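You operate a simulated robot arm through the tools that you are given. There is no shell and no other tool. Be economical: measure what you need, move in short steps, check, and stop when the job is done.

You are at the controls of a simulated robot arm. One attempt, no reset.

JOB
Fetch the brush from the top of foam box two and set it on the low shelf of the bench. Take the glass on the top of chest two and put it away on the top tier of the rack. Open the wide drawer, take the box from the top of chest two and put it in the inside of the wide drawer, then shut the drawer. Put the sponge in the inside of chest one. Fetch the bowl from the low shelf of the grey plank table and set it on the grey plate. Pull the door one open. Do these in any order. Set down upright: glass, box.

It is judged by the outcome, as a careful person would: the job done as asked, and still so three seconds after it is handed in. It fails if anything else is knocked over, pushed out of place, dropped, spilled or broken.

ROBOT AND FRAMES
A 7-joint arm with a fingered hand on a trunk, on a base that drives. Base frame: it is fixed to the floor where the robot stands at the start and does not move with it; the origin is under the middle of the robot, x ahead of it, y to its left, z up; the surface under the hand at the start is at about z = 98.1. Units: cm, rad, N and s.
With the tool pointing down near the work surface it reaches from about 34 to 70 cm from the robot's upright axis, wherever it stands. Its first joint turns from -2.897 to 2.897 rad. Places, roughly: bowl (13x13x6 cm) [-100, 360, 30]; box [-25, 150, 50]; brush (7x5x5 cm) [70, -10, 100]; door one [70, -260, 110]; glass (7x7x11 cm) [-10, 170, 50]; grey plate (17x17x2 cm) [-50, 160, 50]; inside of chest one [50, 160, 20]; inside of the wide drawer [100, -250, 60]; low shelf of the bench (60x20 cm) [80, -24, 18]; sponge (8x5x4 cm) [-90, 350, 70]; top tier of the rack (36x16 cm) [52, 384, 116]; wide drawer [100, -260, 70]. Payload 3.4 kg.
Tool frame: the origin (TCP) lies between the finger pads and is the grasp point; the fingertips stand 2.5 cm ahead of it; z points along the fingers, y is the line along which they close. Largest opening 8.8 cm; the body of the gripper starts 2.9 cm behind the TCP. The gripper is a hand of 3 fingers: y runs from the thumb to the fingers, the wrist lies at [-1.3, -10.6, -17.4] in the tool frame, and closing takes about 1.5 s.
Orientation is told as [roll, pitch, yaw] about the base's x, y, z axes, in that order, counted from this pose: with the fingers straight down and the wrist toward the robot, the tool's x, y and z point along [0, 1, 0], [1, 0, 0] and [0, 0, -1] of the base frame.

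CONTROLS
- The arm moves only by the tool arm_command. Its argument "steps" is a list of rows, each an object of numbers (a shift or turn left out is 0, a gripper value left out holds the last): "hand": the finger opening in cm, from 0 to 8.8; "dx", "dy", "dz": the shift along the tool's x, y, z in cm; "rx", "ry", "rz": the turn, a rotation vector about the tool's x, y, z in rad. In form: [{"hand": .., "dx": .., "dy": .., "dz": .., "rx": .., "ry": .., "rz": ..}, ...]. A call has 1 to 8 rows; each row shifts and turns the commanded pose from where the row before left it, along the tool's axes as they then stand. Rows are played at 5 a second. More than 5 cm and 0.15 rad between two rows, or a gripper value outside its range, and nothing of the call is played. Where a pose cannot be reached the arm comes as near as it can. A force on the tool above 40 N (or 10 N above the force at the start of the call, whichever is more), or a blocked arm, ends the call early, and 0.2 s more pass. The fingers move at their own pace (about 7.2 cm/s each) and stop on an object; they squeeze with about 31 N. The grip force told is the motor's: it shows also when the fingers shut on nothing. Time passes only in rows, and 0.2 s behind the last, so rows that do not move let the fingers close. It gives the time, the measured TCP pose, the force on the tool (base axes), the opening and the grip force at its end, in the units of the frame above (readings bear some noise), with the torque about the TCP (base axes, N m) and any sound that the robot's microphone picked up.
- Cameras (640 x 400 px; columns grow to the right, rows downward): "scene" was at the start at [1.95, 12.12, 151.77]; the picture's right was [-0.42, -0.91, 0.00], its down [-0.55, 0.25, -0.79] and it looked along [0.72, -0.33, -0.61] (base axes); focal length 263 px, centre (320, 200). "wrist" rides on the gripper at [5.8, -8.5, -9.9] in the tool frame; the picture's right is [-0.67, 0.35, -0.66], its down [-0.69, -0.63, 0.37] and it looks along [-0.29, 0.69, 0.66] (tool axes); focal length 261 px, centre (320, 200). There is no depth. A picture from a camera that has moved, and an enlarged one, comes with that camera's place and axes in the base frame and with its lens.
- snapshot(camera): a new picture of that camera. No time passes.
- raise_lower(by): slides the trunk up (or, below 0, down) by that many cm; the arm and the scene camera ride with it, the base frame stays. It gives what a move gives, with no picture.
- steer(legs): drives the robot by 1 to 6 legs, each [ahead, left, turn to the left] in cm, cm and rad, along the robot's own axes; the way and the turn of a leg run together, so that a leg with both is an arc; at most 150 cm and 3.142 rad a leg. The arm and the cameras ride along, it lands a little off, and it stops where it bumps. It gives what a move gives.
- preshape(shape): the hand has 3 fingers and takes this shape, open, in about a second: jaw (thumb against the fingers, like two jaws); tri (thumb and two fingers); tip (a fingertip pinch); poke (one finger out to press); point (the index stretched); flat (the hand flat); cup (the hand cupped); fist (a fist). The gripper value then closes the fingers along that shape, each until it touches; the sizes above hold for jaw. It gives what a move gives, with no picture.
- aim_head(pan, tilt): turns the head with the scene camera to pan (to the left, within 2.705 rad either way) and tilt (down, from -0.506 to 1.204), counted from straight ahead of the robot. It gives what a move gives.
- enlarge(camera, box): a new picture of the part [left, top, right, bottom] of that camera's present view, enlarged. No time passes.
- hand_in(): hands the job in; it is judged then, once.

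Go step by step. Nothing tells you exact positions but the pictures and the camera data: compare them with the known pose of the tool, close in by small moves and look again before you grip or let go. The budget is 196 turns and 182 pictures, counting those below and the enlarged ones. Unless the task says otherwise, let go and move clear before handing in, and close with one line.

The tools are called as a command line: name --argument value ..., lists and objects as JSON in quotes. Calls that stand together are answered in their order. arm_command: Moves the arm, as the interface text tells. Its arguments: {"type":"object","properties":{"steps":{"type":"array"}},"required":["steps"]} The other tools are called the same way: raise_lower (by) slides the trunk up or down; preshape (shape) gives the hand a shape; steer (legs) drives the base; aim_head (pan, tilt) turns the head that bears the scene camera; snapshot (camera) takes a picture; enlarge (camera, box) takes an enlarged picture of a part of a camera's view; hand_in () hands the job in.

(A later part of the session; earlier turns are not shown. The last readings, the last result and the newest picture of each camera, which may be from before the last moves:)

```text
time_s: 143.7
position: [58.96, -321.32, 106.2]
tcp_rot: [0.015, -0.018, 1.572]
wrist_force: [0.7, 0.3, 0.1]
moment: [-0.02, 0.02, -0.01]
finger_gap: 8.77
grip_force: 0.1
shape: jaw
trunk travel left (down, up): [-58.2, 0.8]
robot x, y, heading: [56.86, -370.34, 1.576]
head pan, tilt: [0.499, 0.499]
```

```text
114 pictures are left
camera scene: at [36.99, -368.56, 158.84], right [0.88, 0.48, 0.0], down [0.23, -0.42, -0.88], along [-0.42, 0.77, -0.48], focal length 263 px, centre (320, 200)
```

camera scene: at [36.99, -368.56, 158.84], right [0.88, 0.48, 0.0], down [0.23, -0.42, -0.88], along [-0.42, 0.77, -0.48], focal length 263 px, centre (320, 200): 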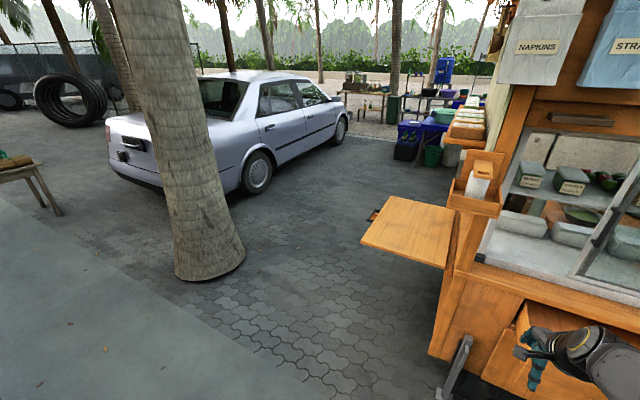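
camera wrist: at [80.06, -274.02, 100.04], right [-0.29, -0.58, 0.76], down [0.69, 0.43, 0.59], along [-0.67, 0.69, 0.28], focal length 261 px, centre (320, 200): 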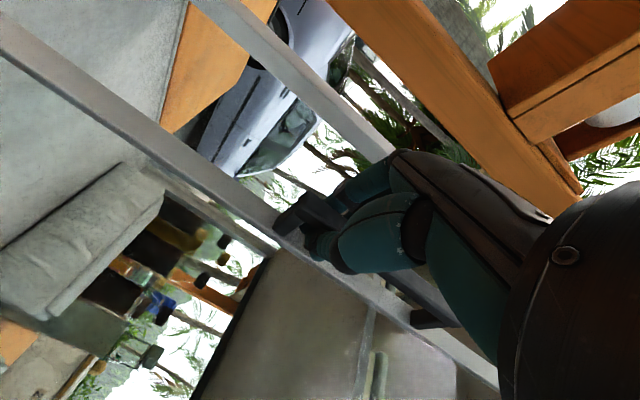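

The way is clear between the tree and the cart flap. I'll drive back toward chest two, on the side where the car passage is.

steer --legs '[[0, 112, 0], [150, 0, 0], [150, 0, 0], [50, 65, 0], [90, 0, 0]]'

aim_head --pan -0.7 --tilt 0.6

snapshot --camera "scene"

aim_head --pan 0.2 --tilt 0.3

snapshot --camera "scene"

```text
time_s: 171.8
position: [-125.87, 118.7, 106.34]
tcp_rot: [0.014, -0.017, 1.591]
wrist_force: [-0.8, 0.1, -0.7]
moment: [0.03, 0.01, -0.01]
finger_gap: 8.77
grip_force: 0.1
shape: jaw
trunk travel left (down, up): [-58.2, 0.8]
robot x, y, heading: [-126.68, 69.74, 1.59]
head pan, tilt: [0.499, 0.499]
```

```text
time_s: 173.2
position: [-126.0, 118.74, 106.31]
tcp_rot: [0.015, -0.017, 1.591]
wrist_force: [0.3, 0.0, 0.5]
moment: [0.0, 0.0, 0.0]
finger_gap: 8.77
grip_force: 0.0
shape: jaw
trunk travel left (down, up): [-58.2, 0.8]
robot x, y, heading: [-126.78, 69.62, 1.587]
head pan, tilt: [-0.7, 0.6]
```

```text
113 pictures are left
camera scene: at [-137.0, 70.02, 157.93], right [0.78, -0.63, 0.0], down [-0.35, -0.44, -0.83], along [0.52, 0.64, -0.56], focal length 263 px, centre (320, 200)
```

scene: 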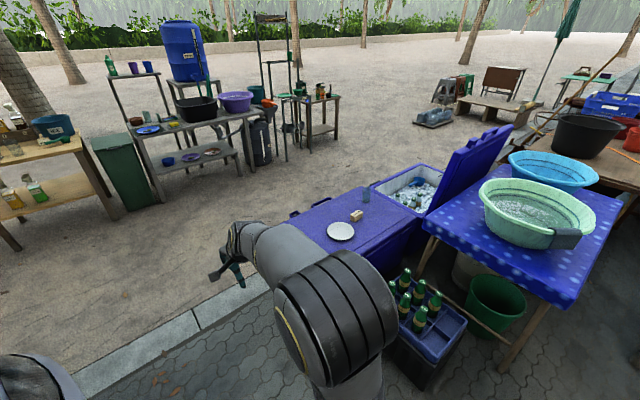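

```text
time_s: 174.4
position: [-126.01, 118.6, 106.32]
tcp_rot: [0.013, -0.017, 1.593]
wrist_force: [0.0, 0.0, 0.0]
moment: [-0.01, 0.01, -0.02]
finger_gap: 8.75
grip_force: 0.0
shape: jaw
trunk travel left (down, up): [-58.2, 0.8]
robot x, y, heading: [-127.28, 69.47, 1.595]
head pan, tilt: [0.201, 0.3]
```

```text
112 pictures are left
camera scene: at [-144.59, 72.24, 160.68], right [0.98, 0.22, 0.0], down [0.06, -0.29, -0.96], along [-0.21, 0.93, -0.3], focal length 263 px, centre (320, 200)
```

scene: 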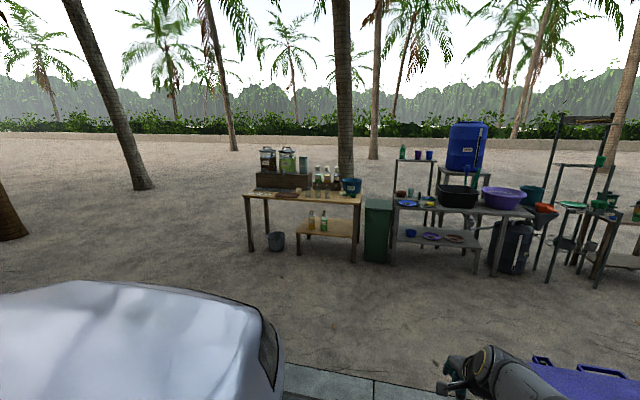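

Chest one's ice bin is open toward the sand side, and chest two holds the plate, box and glass. I'll drive to the grey plank table for the sponge and bowl, checking that the kerb can be crossed.

steer --legs '[[130, 0, -0.02], [55, -25, 0]]'

aim_head --pan -0.1 --tilt 0.65

snapshot --camera "scene"

```text
time_s: 184.0
position: [-100.76, 304.74, 106.34]
tcp_rot: [0.015, -0.016, 1.563]
wrist_force: [-1.0, 0.3, -0.9]
moment: [0.0, 0.02, -0.01]
finger_gap: 8.79
grip_force: 0.2
shape: jaw
trunk travel left (down, up): [-58.2, 0.8]
robot x, y, heading: [-103.53, 255.63, 1.563]
head pan, tilt: [0.201, 0.3]
```

```text
time_s: 184.9
position: [-100.7, 304.78, 106.31]
tcp_rot: [0.014, -0.018, 1.564]
wrist_force: [-0.9, 0.1, 0.2]
moment: [0.0, 0.01, 0.03]
finger_gap: 8.79
grip_force: 0.0
shape: jaw
trunk travel left (down, up): [-58.2, 0.8]
robot x, y, heading: [-103.41, 255.51, 1.566]
head pan, tilt: [-0.099, 0.649]
```

```text
111 pictures are left
camera scene: at [-117.89, 258.31, 157.51], right [0.99, -0.1, 0.0], down [-0.06, -0.6, -0.8], along [0.08, 0.79, -0.6], focal length 263 px, centre (320, 200)
```

scene: 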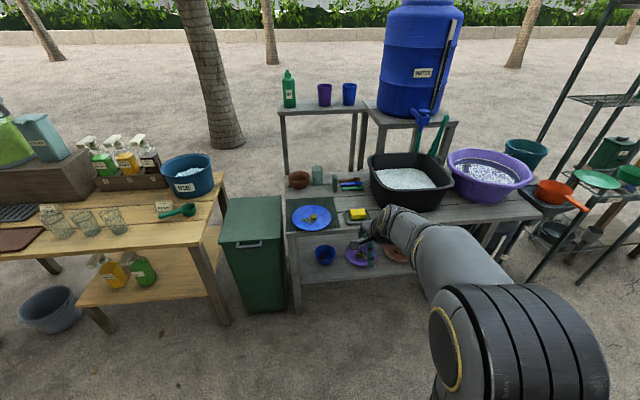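

I've crossed to the wash table. The sponge is near (-89, 357, 72) and the blue bowl near (-104, 366, 32) on the low shelf. I'll zoom in on both.

enlarge --camera "scene" --box '[280, 160, 420, 280]'

snapshot --camera "wrist"

```text
3.33 times, centred on (350, 220) of scene
camera zoom: at [-117.89, 258.31, 157.51], right [0.99, -0.1, 0.0], down [-0.06, -0.6, -0.8], along [0.08, 0.79, -0.6], focal length 876 px, centre (220, 133)
```

zoom: 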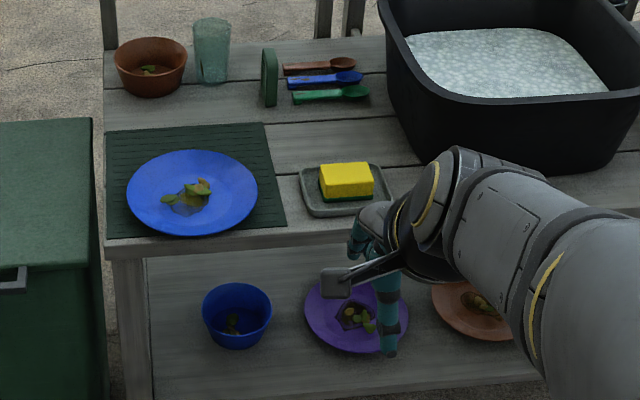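

```text
109 pictures are left
camera wrist: at [-106.55, 296.23, 116.28], right [0.68, 0.33, 0.65], down [0.68, -0.63, -0.39], along [0.28, 0.7, -0.65], focal length 261 px, centre (320, 200)
```

wrist: 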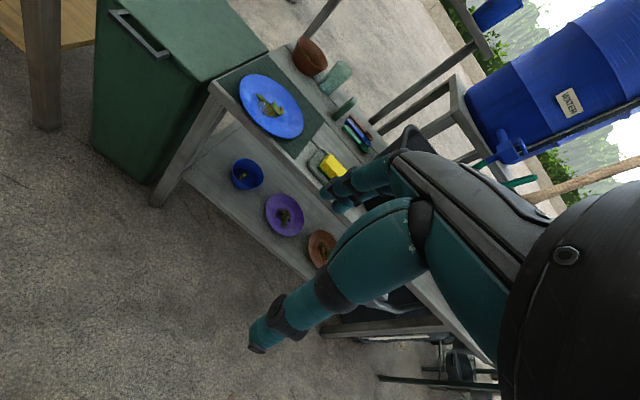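

The sponge lies with its long side along x, in a shallow dish at about (-89.5, 355.2, 74). I'll line up above it.

steer --legs '[[44, -11.2, 0.005]]'

raise_lower --by -15

aim_head --pan 0 --tilt 0.9

snapshot --camera "wrist"

snapshot --camera "scene"

```text
time_s: 187.6
position: [-89.45, 348.62, 106.24]
tcp_rot: [0.014, -0.017, 1.566]
wrist_force: [0.7, 0.4, 0.3]
moment: [-0.05, -0.01, 0.02]
finger_gap: 8.76
grip_force: 0.1
shape: jaw
trunk travel left (down, up): [-58.2, 0.8]
robot x, y, heading: [-91.48, 299.52, 1.569]
head pan, tilt: [-0.099, 0.649]
```

```text
time_s: 189.3
position: [-89.59, 348.45, 91.36]
tcp_rot: [0.013, -0.018, 1.565]
wrist_force: [0.4, -0.1, -0.6]
moment: [-0.02, -0.04, -0.02]
finger_gap: 8.74
grip_force: 0.1
shape: jaw
trunk travel left (down, up): [-43.2, 15.8]
robot x, y, heading: [-91.95, 299.41, 1.569]
head pan, tilt: [-0.099, 0.649]
```

```text
time_s: 190.1
position: [-89.52, 348.42, 91.36]
tcp_rot: [0.013, -0.019, 1.567]
wrist_force: [0.1, 0.6, 0.3]
moment: [0.03, 0.0, 0.0]
finger_gap: 8.76
grip_force: 0.2
shape: jaw
trunk travel left (down, up): [-43.2, 15.8]
robot x, y, heading: [-91.83, 299.21, 1.562]
head pan, tilt: [0.0, 0.901]
```

```text
108 pictures are left
camera wrist: at [-95.28, 339.97, 101.28], right [0.68, 0.33, 0.65], down [0.68, -0.63, -0.39], along [0.28, 0.7, -0.65], focal length 261 px, centre (320, 200)
```

wrist: 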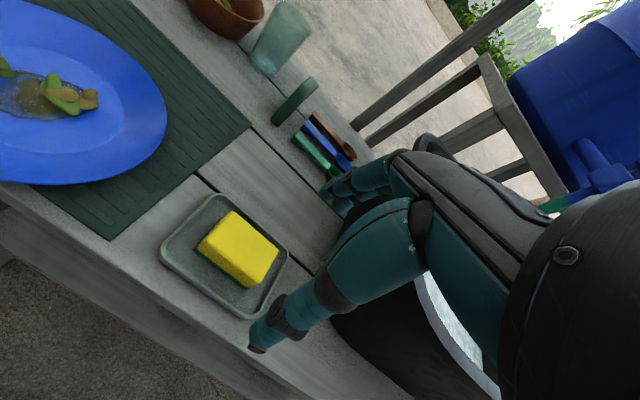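

```text
107 pictures are left
camera scene: at [-107.41, 300.95, 140.46], right [1.0, 0.0, 0.0], down [0.0, -0.78, -0.62], along [0.0, 0.62, -0.78], focal length 263 px, centre (320, 200)
```

scene: 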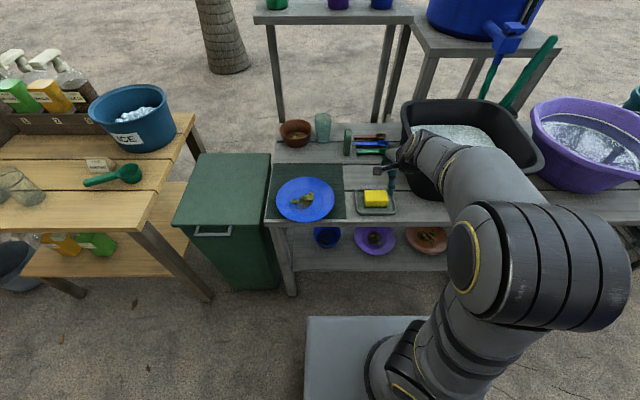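

Centre at (-89.6, 354.2). I'll narrow the opening, move over and descend to above the dish rim.

arm_command --steps '[{"dy": 3, "hand": 6.8}, {"dy": 2.8}, {"dz": 4}, {"dz": 4}, {"dz": 3}]'

snapshot --camera "wrist"

```text
time_s: 191.3
position: [-89.57, 354.55, 80.46]
tcp_rot: [0.015, -0.019, 1.565]
wrist_force: [-1.3, -0.2, 1.2]
moment: [-0.01, -0.02, 0.01]
finger_gap: 6.82
grip_force: 0.0
shape: jaw
trunk travel left (down, up): [-43.2, 15.8]
robot x, y, heading: [-92.02, 299.3, 1.569]
head pan, tilt: [0.0, 0.901]
```

```text
106 pictures are left
camera wrist: at [-95.37, 345.9, 90.4], right [0.68, 0.33, 0.65], down [0.68, -0.63, -0.39], along [0.28, 0.7, -0.65], focal length 261 px, centre (320, 200)
```

wrist: 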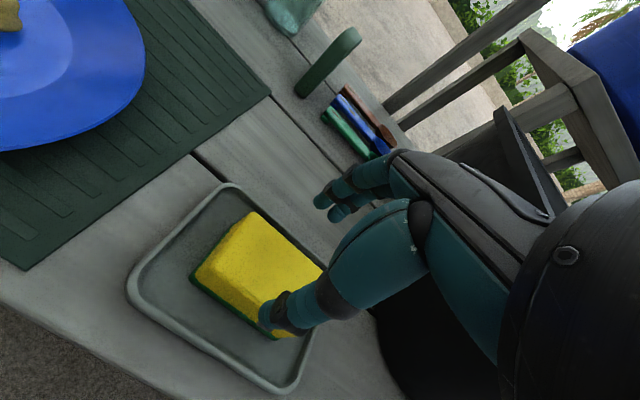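

The sponge's centre is at y ≈ 353.6, so I'll shift 1 cm back before descending and closing.

arm_command --steps '[{"dy": -0.95, "dx": -0.3, "hand": 7}, {"dz": 3}, {"dz": 2}, {"dz": 1}]'

snapshot --camera "wrist"

```text
time_s: 192.2
position: [-89.21, 354.32, 76.04]
tcp_rot: [0.011, -0.038, 1.564]
wrist_force: [-0.7, 0.8, 12.9]
moment: [-0.69, 0.01, 0.01]
finger_gap: 7.1
grip_force: 0.0
shape: jaw
trunk travel left (down, up): [-43.2, 15.8]
robot x, y, heading: [-91.78, 299.13, 1.565]
head pan, tilt: [0.0, 0.901]
stopped in row 4: the force on the tool passed its limit at 48 N (the readings are from after the stop); the commanded pose is now the measured one
```

```text
105 pictures are left
camera wrist: at [-95.13, 345.46, 85.8], right [0.68, 0.32, 0.66], down [0.68, -0.62, -0.4], along [0.28, 0.72, -0.64], focal length 261 px, centre (320, 200)
```

wrist: 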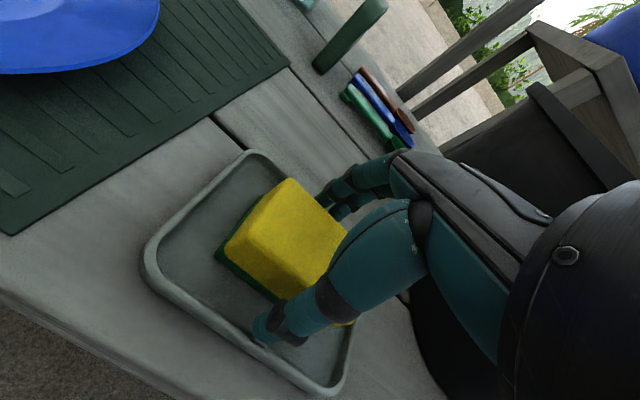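

The thumb touched the dish floor and the sponge lies between the jaws. I'll back up slightly and close.

arm_command --steps '[{"dz": -0.6, "rx": 0.02}, {"hand": 2.5}, {}, {}, {}, {}, {}, {}]'

arm_command --steps '[{"dz": -1.5}, {"dz": -3}, {"dz": -4}, {"dz": -4}, {"dz": -4}]'

snapshot --camera "wrist"

snapshot --camera "scene"

```text
time_s: 194.0
position: [-89.35, 354.05, 76.55]
tcp_rot: [0.011, -0.015, 1.564]
wrist_force: [-0.3, 1.5, 0.0]
moment: [-0.03, 0.01, 0.03]
finger_gap: 4.18
grip_force: 30.9
shape: jaw
trunk travel left (down, up): [-43.2, 15.8]
robot x, y, heading: [-91.66, 299.34, 1.569]
head pan, tilt: [0.0, 0.901]
```

```text
time_s: 195.2
position: [-89.16, 353.71, 92.93]
tcp_rot: [0.012, -0.013, 1.562]
wrist_force: [0.0, -0.4, 0.0]
moment: [0.03, 0.03, 0.06]
finger_gap: 4.18
grip_force: 31.7
shape: jaw
trunk travel left (down, up): [-43.2, 15.8]
robot x, y, heading: [-91.5, 299.34, 1.568]
head pan, tilt: [0.0, 0.901]
```

```text
104 pictures are left
camera wrist: at [-94.9, 345.29, 102.9], right [0.68, 0.33, 0.65], down [0.68, -0.63, -0.38], along [0.28, 0.7, -0.65], focal length 261 px, centre (320, 200)
```

wrist: 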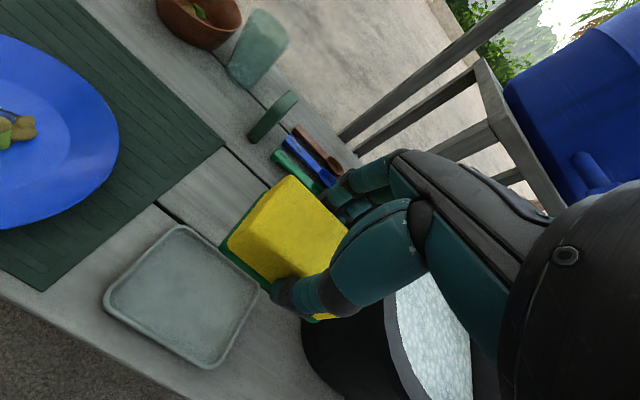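

```text
103 pictures are left
camera scene: at [-107.42, 300.95, 140.45], right [1.0, 0.0, 0.0], down [0.0, -0.78, -0.62], along [0.0, 0.62, -0.78], focal length 263 px, centre (320, 200)
```

scene: 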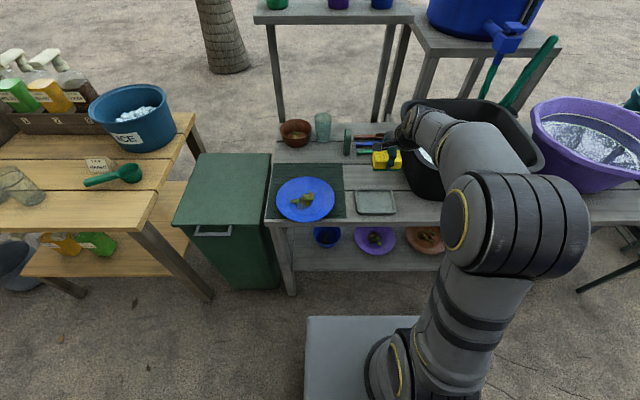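

The sponge is held. I'll back off, turn round and drive to the sand side of chest one.

steer --legs '[[-45, 0, 0], [0, 0, -1.571], [120, 0, 0], [0, 0, -1.571]]'

aim_head --pan 0 --tilt 0.75

snapshot --camera "scene"

```text
time_s: 211.2
position: [25.39, 198.72, 92.98]
tcp_rot: [0.01, -0.015, -1.572]
wrist_force: [1.1, 0.0, -0.4]
moment: [-0.02, 0.0, 0.0]
finger_gap: 4.09
grip_force: 30.6
shape: jaw
trunk travel left (down, up): [-43.2, 15.8]
robot x, y, heading: [27.93, 252.99, -1.572]
head pan, tilt: [0.0, 0.901]
```

```text
time_s: 211.9
position: [25.39, 198.74, 92.92]
tcp_rot: [0.012, -0.014, -1.573]
wrist_force: [-0.6, -0.3, -0.6]
moment: [0.0, 0.01, -0.01]
finger_gap: 4.1
grip_force: 30.8
shape: jaw
trunk travel left (down, up): [-43.2, 15.8]
robot x, y, heading: [27.71, 253.14, -1.572]
head pan, tilt: [0.0, 0.75]
```

```text
102 pictures are left
camera scene: at [43.7, 250.85, 141.64], right [-1.0, 0.0, 0.0], down [0.0, 0.68, -0.73], along [0.0, -0.73, -0.68], focal length 263 px, centre (320, 200)
```

scene: 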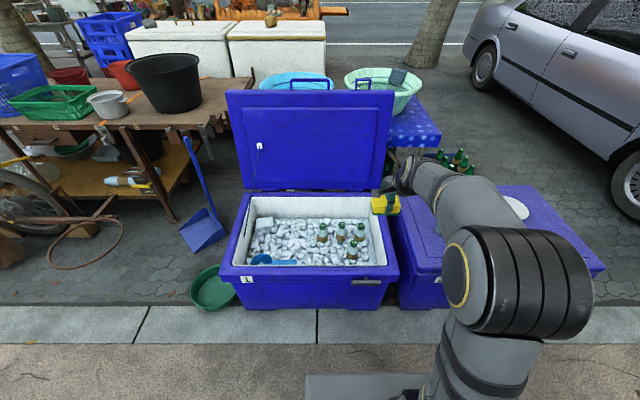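

The chest is open. I'll aim for the clear ice at about (60, 171), away from the bottles on its right.

steer --legs '[[0, 34.5, 0], [18, 0, 0]]'

arm_command --steps '[{"dy": 4.5}, {"dy": 4.5}]'

raise_lower --by -35

snapshot --camera "scene"

snapshot --camera "wrist"

```text
time_s: 215.3
position: [60.17, 180.68, 92.87]
tcp_rot: [0.011, -0.012, -1.572]
wrist_force: [-0.2, -0.7, 0.4]
moment: [0.04, 0.02, 0.05]
finger_gap: 4.08
grip_force: 31.1
shape: jaw
trunk travel left (down, up): [-43.2, 15.8]
robot x, y, heading: [62.3, 235.3, -1.565]
head pan, tilt: [0.0, 0.75]
```

```text
time_s: 215.9
position: [60.0, 171.85, 92.99]
tcp_rot: [0.013, -0.013, -1.57]
wrist_force: [0.7, -0.5, 0.0]
moment: [-0.02, 0.01, -0.01]
finger_gap: 4.08
grip_force: 31.2
shape: jaw
trunk travel left (down, up): [-43.2, 15.8]
robot x, y, heading: [62.34, 235.14, -1.57]
head pan, tilt: [0.0, 0.75]
```

```text
time_s: 219.3
position: [60.21, 171.84, 57.98]
tcp_rot: [0.01, -0.013, -1.573]
wrist_force: [0.1, 0.0, 0.1]
moment: [-0.01, -0.01, 0.01]
finger_gap: 4.08
grip_force: 30.8
shape: jaw
trunk travel left (down, up): [-8.2, 50.8]
robot x, y, heading: [62.11, 235.34, -1.571]
head pan, tilt: [0.0, 0.75]
```

```text
101 pictures are left
camera scene: at [78.23, 232.93, 106.65], right [-1.0, 0.0, 0.0], down [0.0, 0.68, -0.73], along [0.0, -0.73, -0.68], focal length 263 px, centre (320, 200)
```

scene: 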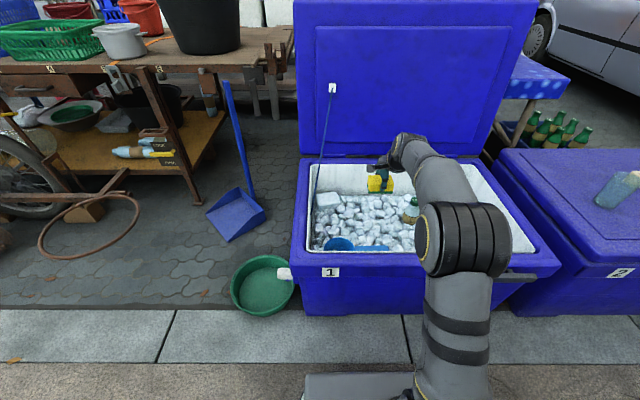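

```text
100 pictures are left
camera wrist: at [65.67, 180.56, 67.98], right [-0.68, -0.34, 0.65], down [-0.68, 0.62, -0.38], along [-0.28, -0.7, -0.65], focal length 261 px, centre (320, 200)
```

wrist: 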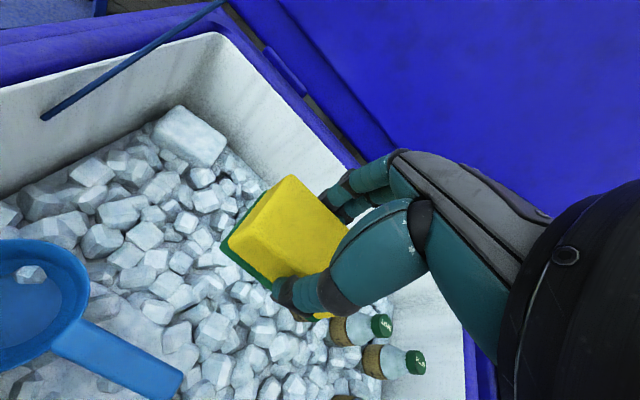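

I'll shift 4 cm away from the scoop handle and lower toward the ice.

arm_command --steps '[{"dy": 2.5}, {"dy": 2}, {"dz": 4.5}, {"dz": 4.5}, {"dz": 3}]'

snapshot --camera "wrist"

enlarge --camera "scene" --box '[280, 130, 480, 280]'

```text
time_s: 220.5
position: [60.14, 167.11, 46.04]
tcp_rot: [0.009, -0.014, -1.568]
wrist_force: [0.6, 1.3, -0.8]
moment: [0.01, 0.03, 0.03]
finger_gap: 4.07
grip_force: 30.9
shape: jaw
trunk travel left (down, up): [-8.2, 50.8]
robot x, y, heading: [62.42, 235.17, -1.565]
head pan, tilt: [0.0, 0.75]
```

```text
99 pictures are left
camera wrist: at [65.73, 175.88, 55.98], right [-0.68, -0.34, 0.65], down [-0.68, 0.62, -0.38], along [-0.28, -0.7, -0.65], focal length 261 px, centre (320, 200)
```

wrist: 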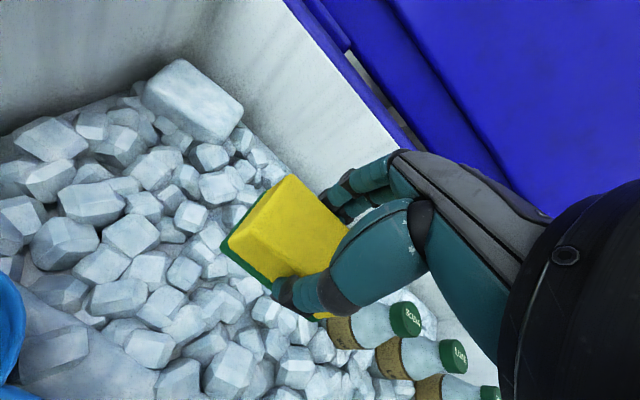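

```text
2.67 times, centred on (380, 205) of scene
camera zoom: at [78.24, 232.95, 106.65], right [-1.0, 0.0, 0.0], down [0.0, 0.68, -0.73], along [0.0, -0.73, -0.68], focal length 701 px, centre (160, 187)
```

zoom: 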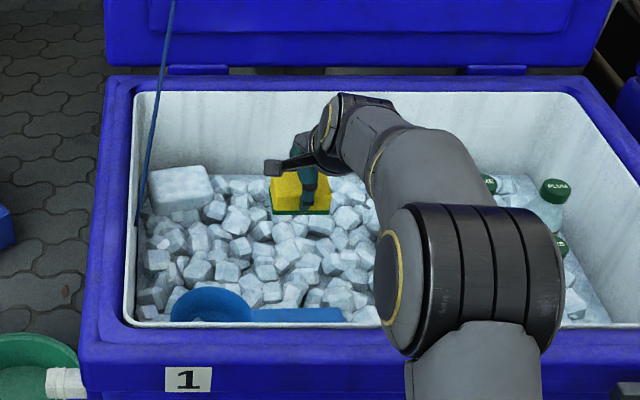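

arm_command --steps '[{"dz": 1.5}, {"dz": 1.5}, {"dz": 1}, {"dz": 1}, {"dz": 1}, {"dz": 1}]'

snapshot --camera "wrist"

```text
time_s: 221.9
position: [60.35, 167.0, 39.06]
tcp_rot: [0.01, -0.014, -1.572]
wrist_force: [1.0, -0.1, 0.0]
moment: [0.03, 0.01, 0.0]
finger_gap: 4.09
grip_force: 31.0
shape: jaw
trunk travel left (down, up): [-8.2, 50.8]
robot x, y, heading: [62.61, 235.11, -1.569]
head pan, tilt: [0.0, 0.75]
```

```text
97 pictures are left
camera wrist: at [65.86, 175.83, 49.0], right [-0.68, -0.34, 0.65], down [-0.68, 0.62, -0.38], along [-0.28, -0.7, -0.65], focal length 261 px, centre (320, 200)
```

wrist: 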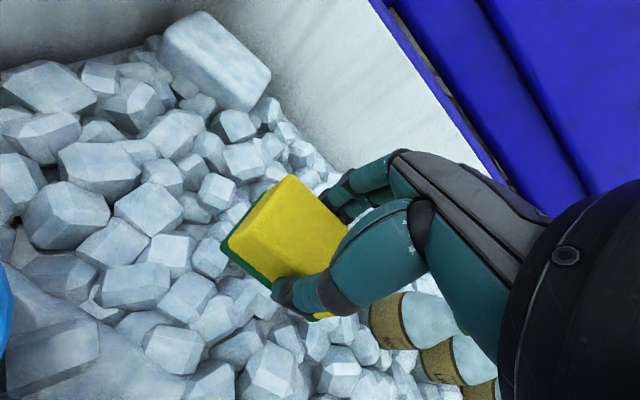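

arm_command --steps '[{"dz": 1}, {"dz": 1}, {"dz": 1}, {"dz": 1}, {"dz": 1}]'

snapshot --camera "wrist"

snapshot --camera "scene"

```text
time_s: 223.1
position: [60.29, 167.02, 34.0]
tcp_rot: [0.01, -0.015, -1.57]
wrist_force: [-0.9, -0.7, -1.1]
moment: [-0.01, 0.0, -0.02]
finger_gap: 4.07
grip_force: 30.9
shape: jaw
trunk travel left (down, up): [-8.2, 50.8]
robot x, y, heading: [62.07, 235.36, -1.569]
head pan, tilt: [0.0, 0.75]
```

```text
96 pictures are left
camera wrist: at [65.93, 175.73, 44.0], right [-0.68, -0.34, 0.65], down [-0.68, 0.62, -0.38], along [-0.28, -0.7, -0.65], focal length 261 px, centre (320, 200)
```

wrist: 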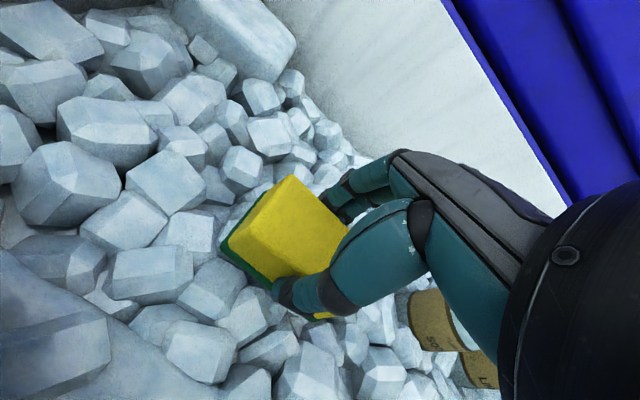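

```text
95 pictures are left
camera scene: at [78.23, 232.94, 106.65], right [-1.0, 0.0, 0.0], down [0.0, 0.68, -0.73], along [0.0, -0.73, -0.68], focal length 263 px, centre (320, 200)
```

scene: 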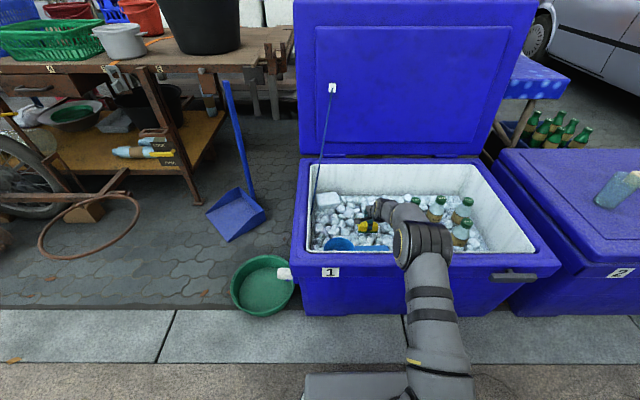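

arm_command --steps '[{"dz": 1}, {"dz": 1}, {"dz": 1}, {"dz": 1}]'

enlarge --camera "scene" --box '[280, 150, 480, 290]'

snapshot --camera "wrist"

```text
time_s: 224.1
position: [60.36, 166.99, 30.18]
tcp_rot: [0.011, -0.014, -1.569]
wrist_force: [0.2, 0.7, 0.3]
moment: [0.03, 0.0, 0.0]
finger_gap: 4.04
grip_force: 30.4
shape: jaw
trunk travel left (down, up): [-8.2, 50.8]
robot x, y, heading: [62.45, 235.21, -1.566]
head pan, tilt: [0.0, 0.75]
```

```text
2.86 times, centred on (380, 220) of scene
camera zoom: at [78.23, 232.93, 106.65], right [-1.0, 0.0, 0.0], down [0.0, 0.68, -0.73], along [0.0, -0.73, -0.68], focal length 751 px, centre (149, 143)
```

zoom: 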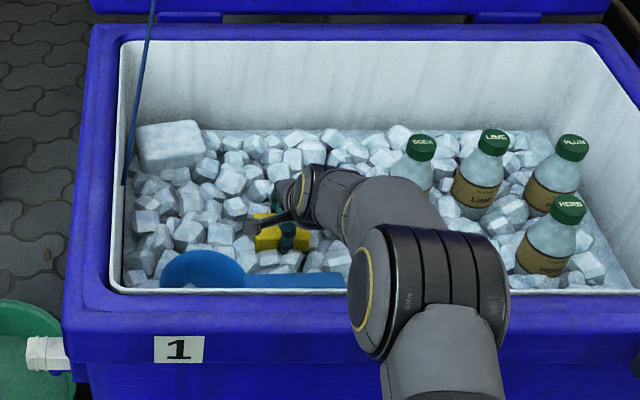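

```text
93 pictures are left
camera wrist: at [65.98, 175.67, 40.03], right [-0.68, -0.34, 0.65], down [-0.68, 0.62, -0.38], along [-0.28, -0.7, -0.65], focal length 261 px, centre (320, 200)
```

wrist: 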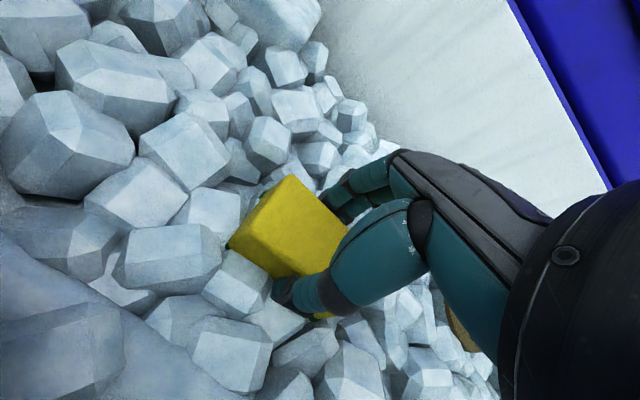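

No contact yet. I'll keep lowering gently until it touches.

arm_command --steps '[{"dz": 1}, {"dz": 1}, {"dz": 1}, {"dz": 0.7}, {"dz": 0.7}, {"dz": 0.7}]'

enlarge --camera "scene" --box '[280, 150, 480, 290]'

```text
time_s: 225.5
position: [60.42, 166.86, 25.24]
tcp_rot: [0.012, -0.019, -1.571]
wrist_force: [0.1, 4.3, 10.7]
moment: [0.16, -0.01, 0.01]
finger_gap: 4.1
grip_force: 30.7
shape: jaw
trunk travel left (down, up): [-8.2, 50.8]
robot x, y, heading: [61.99, 235.09, -1.568]
head pan, tilt: [0.0, 0.75]
```

```text
2.86 times, centred on (380, 220) of scene
camera zoom: at [78.24, 233.04, 106.68], right [-1.0, 0.0, 0.0], down [0.0, 0.68, -0.73], along [0.0, -0.73, -0.68], focal length 751 px, centre (149, 143)
```

zoom: 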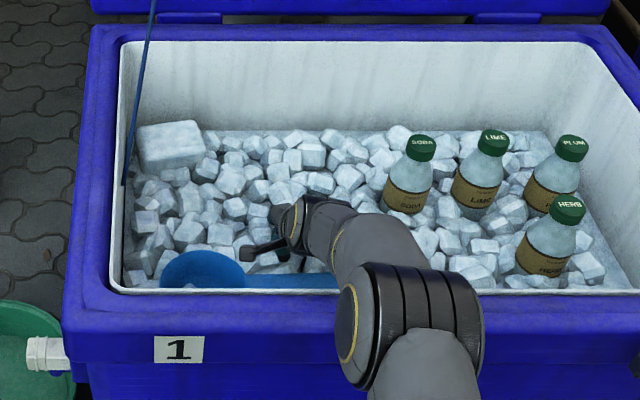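

It's touching the bottom now. I'll release and lift out.

arm_command --steps '[{"hand": 6}, {"hand": 6}, {}, {}, {"dz": -2}, {"dz": -4}, {"dz": -4.5}, {"dz": -4.5}]'

snapshot --camera "wrist"

```text
time_s: 227.3
position: [60.23, 167.15, 40.06]
tcp_rot: [0.011, -0.013, -1.571]
wrist_force: [0.1, -0.4, 1.4]
moment: [-0.03, -0.03, 0.02]
finger_gap: 5.98
grip_force: 0.1
shape: jaw
trunk travel left (down, up): [-8.2, 50.8]
robot x, y, heading: [62.15, 235.01, -1.573]
head pan, tilt: [0.0, 0.75]
```

```text
91 pictures are left
camera wrist: at [65.86, 175.81, 49.97], right [-0.68, -0.34, 0.65], down [-0.68, 0.62, -0.38], along [-0.28, -0.7, -0.65], focal length 261 px, centre (320, 200)
```

wrist: 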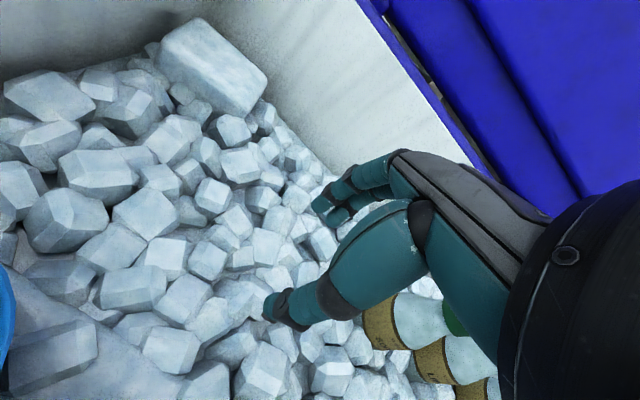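

The sponge is in chest one. Next is the glass on chest two, so I'll raise the arm and slide over.

raise_lower --by 38

steer --legs '[[-12, 0, 0], [0, -72, 0]]'

snapshot --camera "scene"

snapshot --camera "wrist"

```text
time_s: 231.0
position: [60.26, 167.2, 77.96]
tcp_rot: [0.01, -0.014, -1.569]
wrist_force: [-0.2, 0.1, -1.0]
moment: [-0.02, 0.01, 0.03]
finger_gap: 6.0
grip_force: 0.1
shape: jaw
trunk travel left (down, up): [-46.2, 12.8]
robot x, y, heading: [62.34, 235.28, -1.563]
head pan, tilt: [0.0, 0.75]
```

```text
time_s: 235.8
position: [-11.85, 178.59, 78.0]
tcp_rot: [0.01, -0.014, -1.571]
wrist_force: [0.6, -0.1, -0.2]
moment: [-0.01, 0.0, -0.03]
finger_gap: 5.97
grip_force: 0.0
shape: jaw
trunk travel left (down, up): [-46.2, 12.8]
robot x, y, heading: [-10.02, 246.97, -1.569]
head pan, tilt: [0.0, 0.75]
```

```text
90 pictures are left
camera scene: at [5.95, 244.56, 144.65], right [-1.0, 0.0, 0.0], down [0.0, 0.68, -0.73], along [0.0, -0.73, -0.68], focal length 263 px, centre (320, 200)
```

scene: 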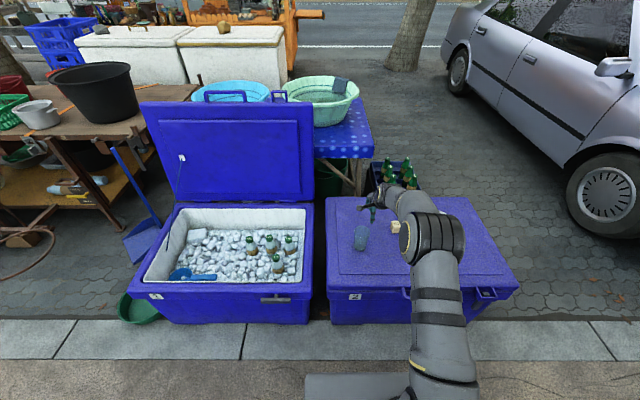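

```text
89 pictures are left
camera wrist: at [-6.42, 187.42, 87.97], right [-0.68, -0.34, 0.65], down [-0.68, 0.62, -0.38], along [-0.28, -0.7, -0.65], focal length 261 px, centre (320, 200)
```

wrist: 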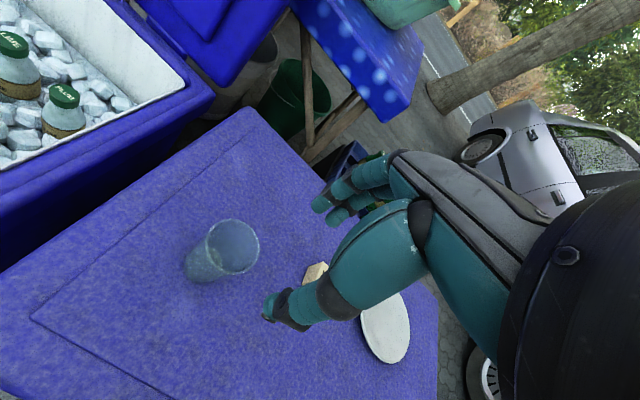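

The glass stands at about (-11.8, 173), rim near z = 61. I'll drive 5.6 cm ahead, open fully, lower part way and check centring.

steer --legs '[[5.6, 0, 0]]'

arm_command --steps '[{"hand": 8.8}, {"dz": 4}, {"dz": 3}]'

snapshot --camera "wrist"

enlarge --camera "scene" --box '[320, 170, 440, 270]'

```text
time_s: 236.7
position: [-11.94, 173.11, 78.04]
tcp_rot: [0.01, -0.015, -1.57]
wrist_force: [0.6, -0.5, 0.2]
moment: [0.01, 0.02, -0.02]
finger_gap: 5.99
grip_force: 0.1
shape: jaw
trunk travel left (down, up): [-46.2, 12.8]
robot x, y, heading: [-10.08, 241.12, -1.569]
head pan, tilt: [0.0, 0.75]
```

```text
time_s: 237.5
position: [-12.0, 172.99, 70.93]
tcp_rot: [0.011, -0.014, -1.571]
wrist_force: [0.8, -0.7, 0.1]
moment: [0.02, 0.0, 0.01]
finger_gap: 8.74
grip_force: 0.0
shape: jaw
trunk travel left (down, up): [-46.2, 12.8]
robot x, y, heading: [-9.56, 241.01, -1.562]
head pan, tilt: [0.0, 0.75]
```

```text
88 pictures are left
camera wrist: at [-6.34, 181.72, 80.94], right [-0.68, -0.34, 0.65], down [-0.68, 0.62, -0.38], along [-0.28, -0.7, -0.65], focal length 261 px, centre (320, 200)
```

wrist: 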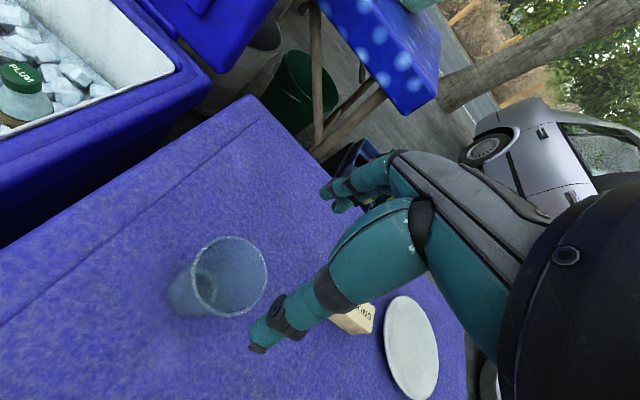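

```text
4.00 times, centred on (380, 220) of scene
camera zoom: at [5.97, 238.9, 144.65], right [-1.0, 0.0, 0.0], down [0.0, 0.68, -0.73], along [0.0, -0.73, -0.68], focal length 1052 px, centre (80, 120)
```

zoom: 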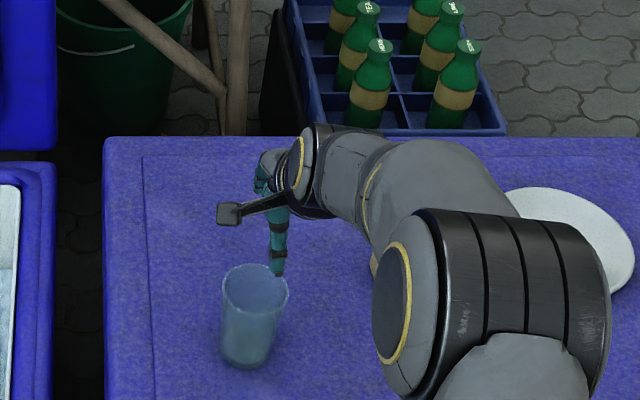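

Glass centre refined to (-11.4, 173.8). I'll centre the hand, lower to straddle the rim and close.

arm_command --steps '[{"dx": 0.6, "dy": -0.8}, {"dz": 3}, {"dz": 2}]'

snapshot --camera "wrist"

enlarge --camera "scene" --box '[320, 170, 440, 270]'

```text
time_s: 238.3
position: [-11.15, 173.59, 65.99]
tcp_rot: [0.01, -0.015, -1.572]
wrist_force: [0.0, -0.6, -0.5]
moment: [-0.01, -0.02, 0.0]
finger_gap: 8.76
grip_force: 0.2
shape: jaw
trunk travel left (down, up): [-46.2, 12.8]
robot x, y, heading: [-10.03, 240.97, -1.566]
head pan, tilt: [0.0, 0.75]
```

```text
86 pictures are left
camera wrist: at [-5.6, 182.42, 76.02], right [-0.68, -0.34, 0.65], down [-0.68, 0.62, -0.38], along [-0.28, -0.7, -0.65], focal length 261 px, centre (320, 200)
```

wrist: 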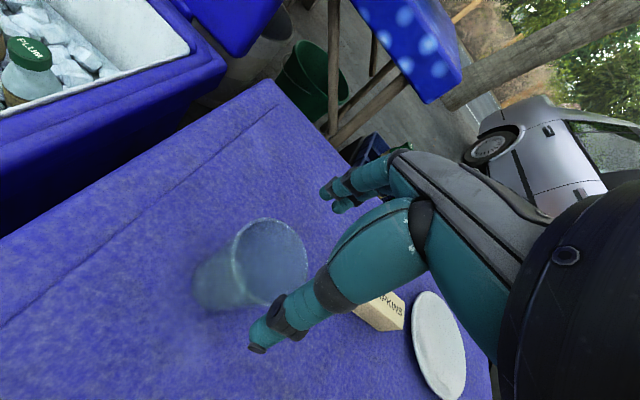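

```text
4.00 times, centred on (380, 220) of scene
camera zoom: at [5.97, 238.9, 144.65], right [-1.0, 0.0, 0.0], down [0.0, 0.68, -0.73], along [0.0, -0.73, -0.68], focal length 1052 px, centre (80, 120)
```

zoom: 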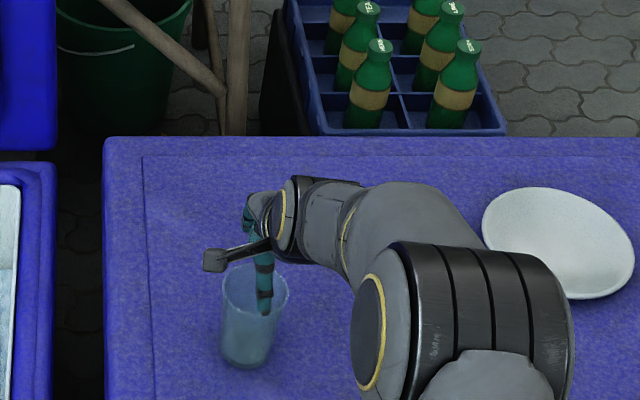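

arm_command --steps '[{"dy": -0.5}, {"dz": 2}, {"dz": 1.5}, {"dz": 1.5}, {"dz": 1}, {"dz": 0.7}]'

snapshot --camera "wrist"

enlarge --camera "scene" --box '[320, 170, 440, 270]'

```text
time_s: 239.7
position: [-11.35, 173.75, 60.05]
tcp_rot: [0.011, -0.03, -1.573]
wrist_force: [-2.4, -6.6, 35.0]
moment: [-2.3, 0.14, -0.12]
finger_gap: 8.79
grip_force: 0.0
shape: jaw
trunk travel left (down, up): [-46.2, 12.8]
robot x, y, heading: [-9.79, 241.36, -1.566]
head pan, tilt: [0.0, 0.75]
```

```text
84 pictures are left
camera wrist: at [-5.69, 182.72, 69.81], right [-0.68, -0.33, 0.66], down [-0.68, 0.62, -0.39], along [-0.28, -0.71, -0.64], focal length 261 px, centre (320, 200)
```

wrist: 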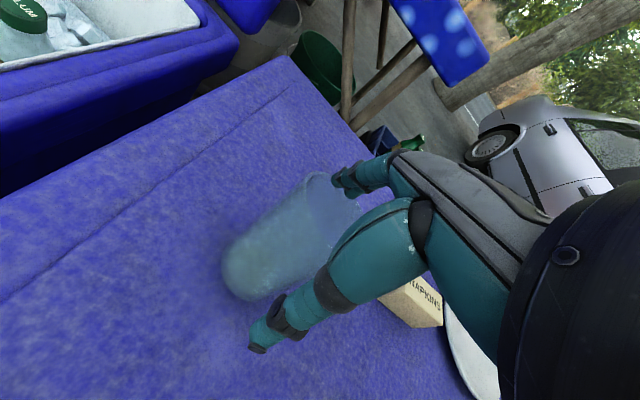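

```text
4.00 times, centred on (380, 220) of scene
camera zoom: at [5.96, 239.35, 144.71], right [-1.0, 0.0, 0.0], down [0.0, 0.68, -0.73], along [0.0, -0.73, -0.68], focal length 1052 px, centre (80, 120)
```

zoom: 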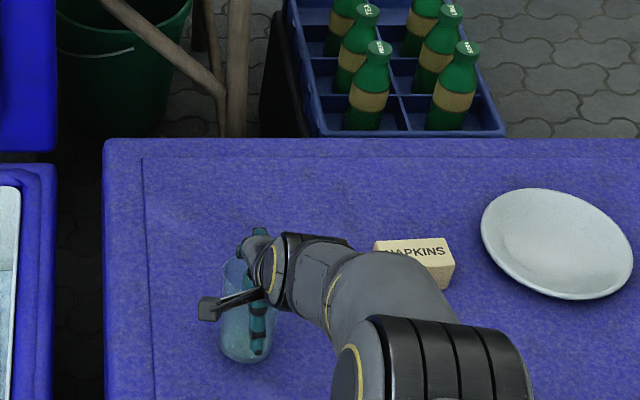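

The far fingers are pressing on the rim, so I'll lift off at once and re-measure.

arm_command --steps '[{"dz": -1.5, "rx": 0.01}, {"dz": -2}]'

enlarge --camera "wrist" --box '[180, 120, 420, 370]'

enlarge --camera "scene" --box '[340, 200, 420, 270]'

```text
time_s: 240.3
position: [-11.42, 174.29, 62.46]
tcp_rot: [0.011, 0.005, -1.569]
wrist_force: [-0.1, 0.0, -0.1]
moment: [0.0, 0.03, 0.03]
finger_gap: 8.76
grip_force: 0.1
shape: jaw
trunk travel left (down, up): [-46.2, 12.8]
robot x, y, heading: [-9.84, 241.29, -1.566]
head pan, tilt: [0.0, 0.75]
```

```text
1.60 times, centred on (300, 245) of wrist
camera zoom: at [-5.68, 182.92, 72.58], right [-0.68, -0.35, 0.65], down [-0.68, 0.63, -0.37], along [-0.28, -0.69, -0.67], focal length 417 px, centre (352, 128)
```

zoom: 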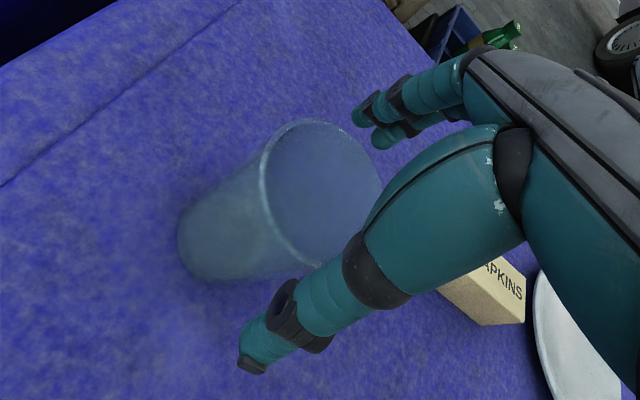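

```text
5.71 times, centred on (380, 235) of scene
camera zoom: at [5.97, 238.97, 144.6], right [-1.0, 0.0, 0.0], down [0.0, 0.68, -0.73], along [0.0, -0.73, -0.68], focal length 1502 px, centre (-23, 0)
```

zoom: 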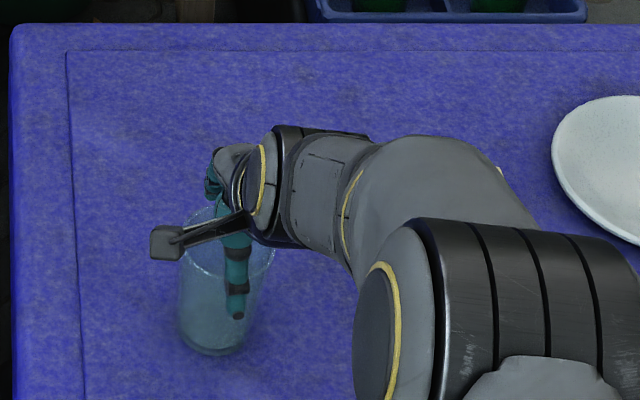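

The rim is really lower, near z = 59, which puts the glass centre at about (-11.7, 172.6). I'll correct by 1.7 cm and descend again.

arm_command --steps '[{"dz": -1}, {"dy": 1.6, "dx": -0.3}, {"dz": 1.5}, {"dz": 1}]'

enlarge --camera "wrist" --box '[180, 120, 420, 370]'

```text
time_s: 241.3
position: [-11.48, 172.51, 61.31]
tcp_rot: [0.01, -0.003, -1.572]
wrist_force: [0.3, 0.1, -0.2]
moment: [0.0, -0.04, -0.02]
finger_gap: 8.79
grip_force: 0.0
shape: jaw
trunk travel left (down, up): [-46.2, 12.8]
robot x, y, heading: [-10.01, 241.24, -1.571]
head pan, tilt: [0.0, 0.75]
```

```text
1.60 times, centred on (300, 245) of wrist
camera zoom: at [-5.95, 181.13, 71.31], right [-0.68, -0.35, 0.65], down [-0.68, 0.63, -0.38], along [-0.28, -0.7, -0.66], focal length 417 px, centre (352, 128)
```

zoom: 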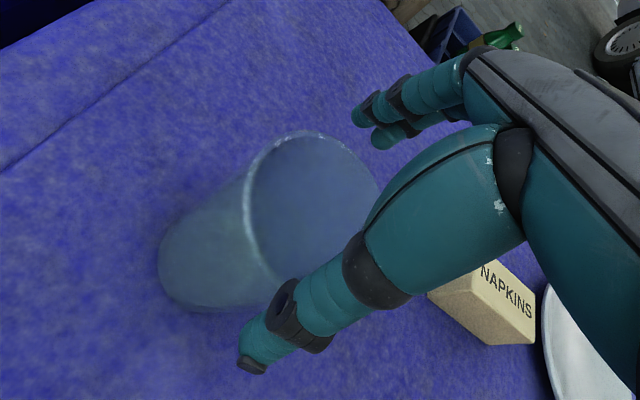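

arm_command --steps '[{"dz": 1}, {"dz": 1}, {"dz": 0.7}, {"dz": 0.6}]'

enlarge --camera "wrist" --box '[180, 120, 420, 370]'

```text
time_s: 242.3
position: [-11.42, 172.47, 57.95]
tcp_rot: [0.01, -0.007, -1.571]
wrist_force: [1.0, -0.4, 1.0]
moment: [-0.02, 0.02, 0.02]
finger_gap: 8.77
grip_force: 0.0
shape: jaw
trunk travel left (down, up): [-46.2, 12.8]
robot x, y, heading: [-9.92, 241.14, -1.568]
head pan, tilt: [0.0, 0.75]
```

```text
1.60 times, centred on (300, 245) of wrist
camera zoom: at [-5.87, 181.13, 68.02], right [-0.68, -0.35, 0.65], down [-0.68, 0.63, -0.38], along [-0.28, -0.7, -0.66], focal length 417 px, centre (352, 128)
```

zoom: 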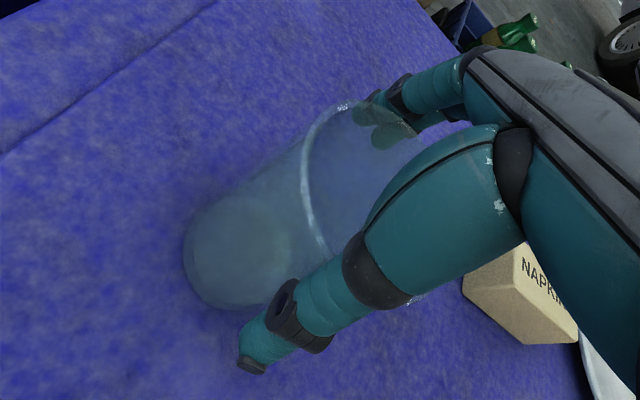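

No contact, and the jaws straddle the glass, with the far fingers visible through it. Closing gently.

arm_command --steps '[{"hand": 6.2}, {}, {}, {}, {}, {}]'

arm_command --steps '[{"dz": -1}, {"dz": -2}, {"dz": -3}, {"dz": -4}, {"dz": -4}]'

snapshot --camera "wrist"

snapshot --camera "scene"

```text
time_s: 243.7
position: [-11.49, 172.64, 58.03]
tcp_rot: [0.01, -0.002, -1.571]
wrist_force: [0.8, -0.1, -2.4]
moment: [0.0, -0.02, 0.01]
finger_gap: 5.77
grip_force: 30.8
shape: jaw
trunk travel left (down, up): [-46.2, 12.8]
robot x, y, heading: [-10.02, 241.08, -1.569]
head pan, tilt: [0.0, 0.75]
```

```text
time_s: 244.9
position: [-11.68, 172.55, 72.04]
tcp_rot: [0.01, -0.003, -1.571]
wrist_force: [0.5, -0.3, -2.5]
moment: [0.02, -0.02, -0.01]
finger_gap: 5.72
grip_force: 30.7
shape: jaw
trunk travel left (down, up): [-46.2, 12.8]
robot x, y, heading: [-9.89, 241.12, -1.569]
head pan, tilt: [0.0, 0.75]
```

```text
78 pictures are left
camera wrist: at [-6.08, 181.19, 82.14], right [-0.68, -0.35, 0.65], down [-0.68, 0.63, -0.38], along [-0.28, -0.7, -0.66], focal length 261 px, centre (320, 200)
```

wrist: 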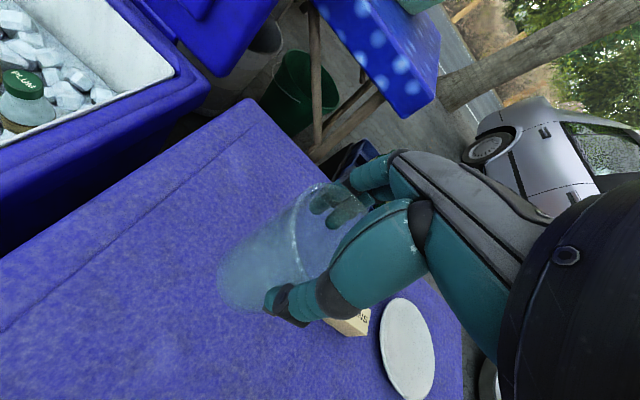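

```text
77 pictures are left
camera scene: at [5.97, 238.91, 144.64], right [-1.0, 0.0, 0.0], down [0.0, 0.68, -0.73], along [0.0, -0.73, -0.68], focal length 263 px, centre (320, 200)
```

scene: 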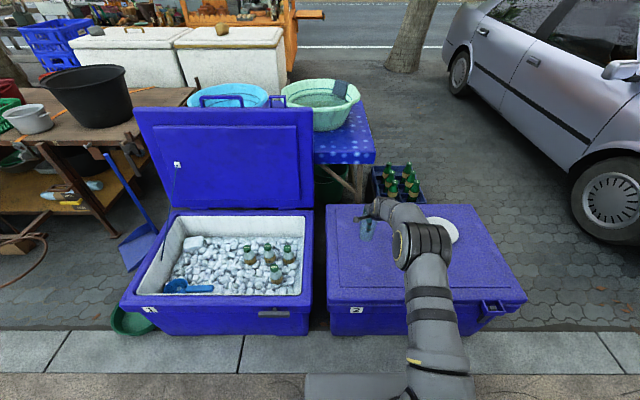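

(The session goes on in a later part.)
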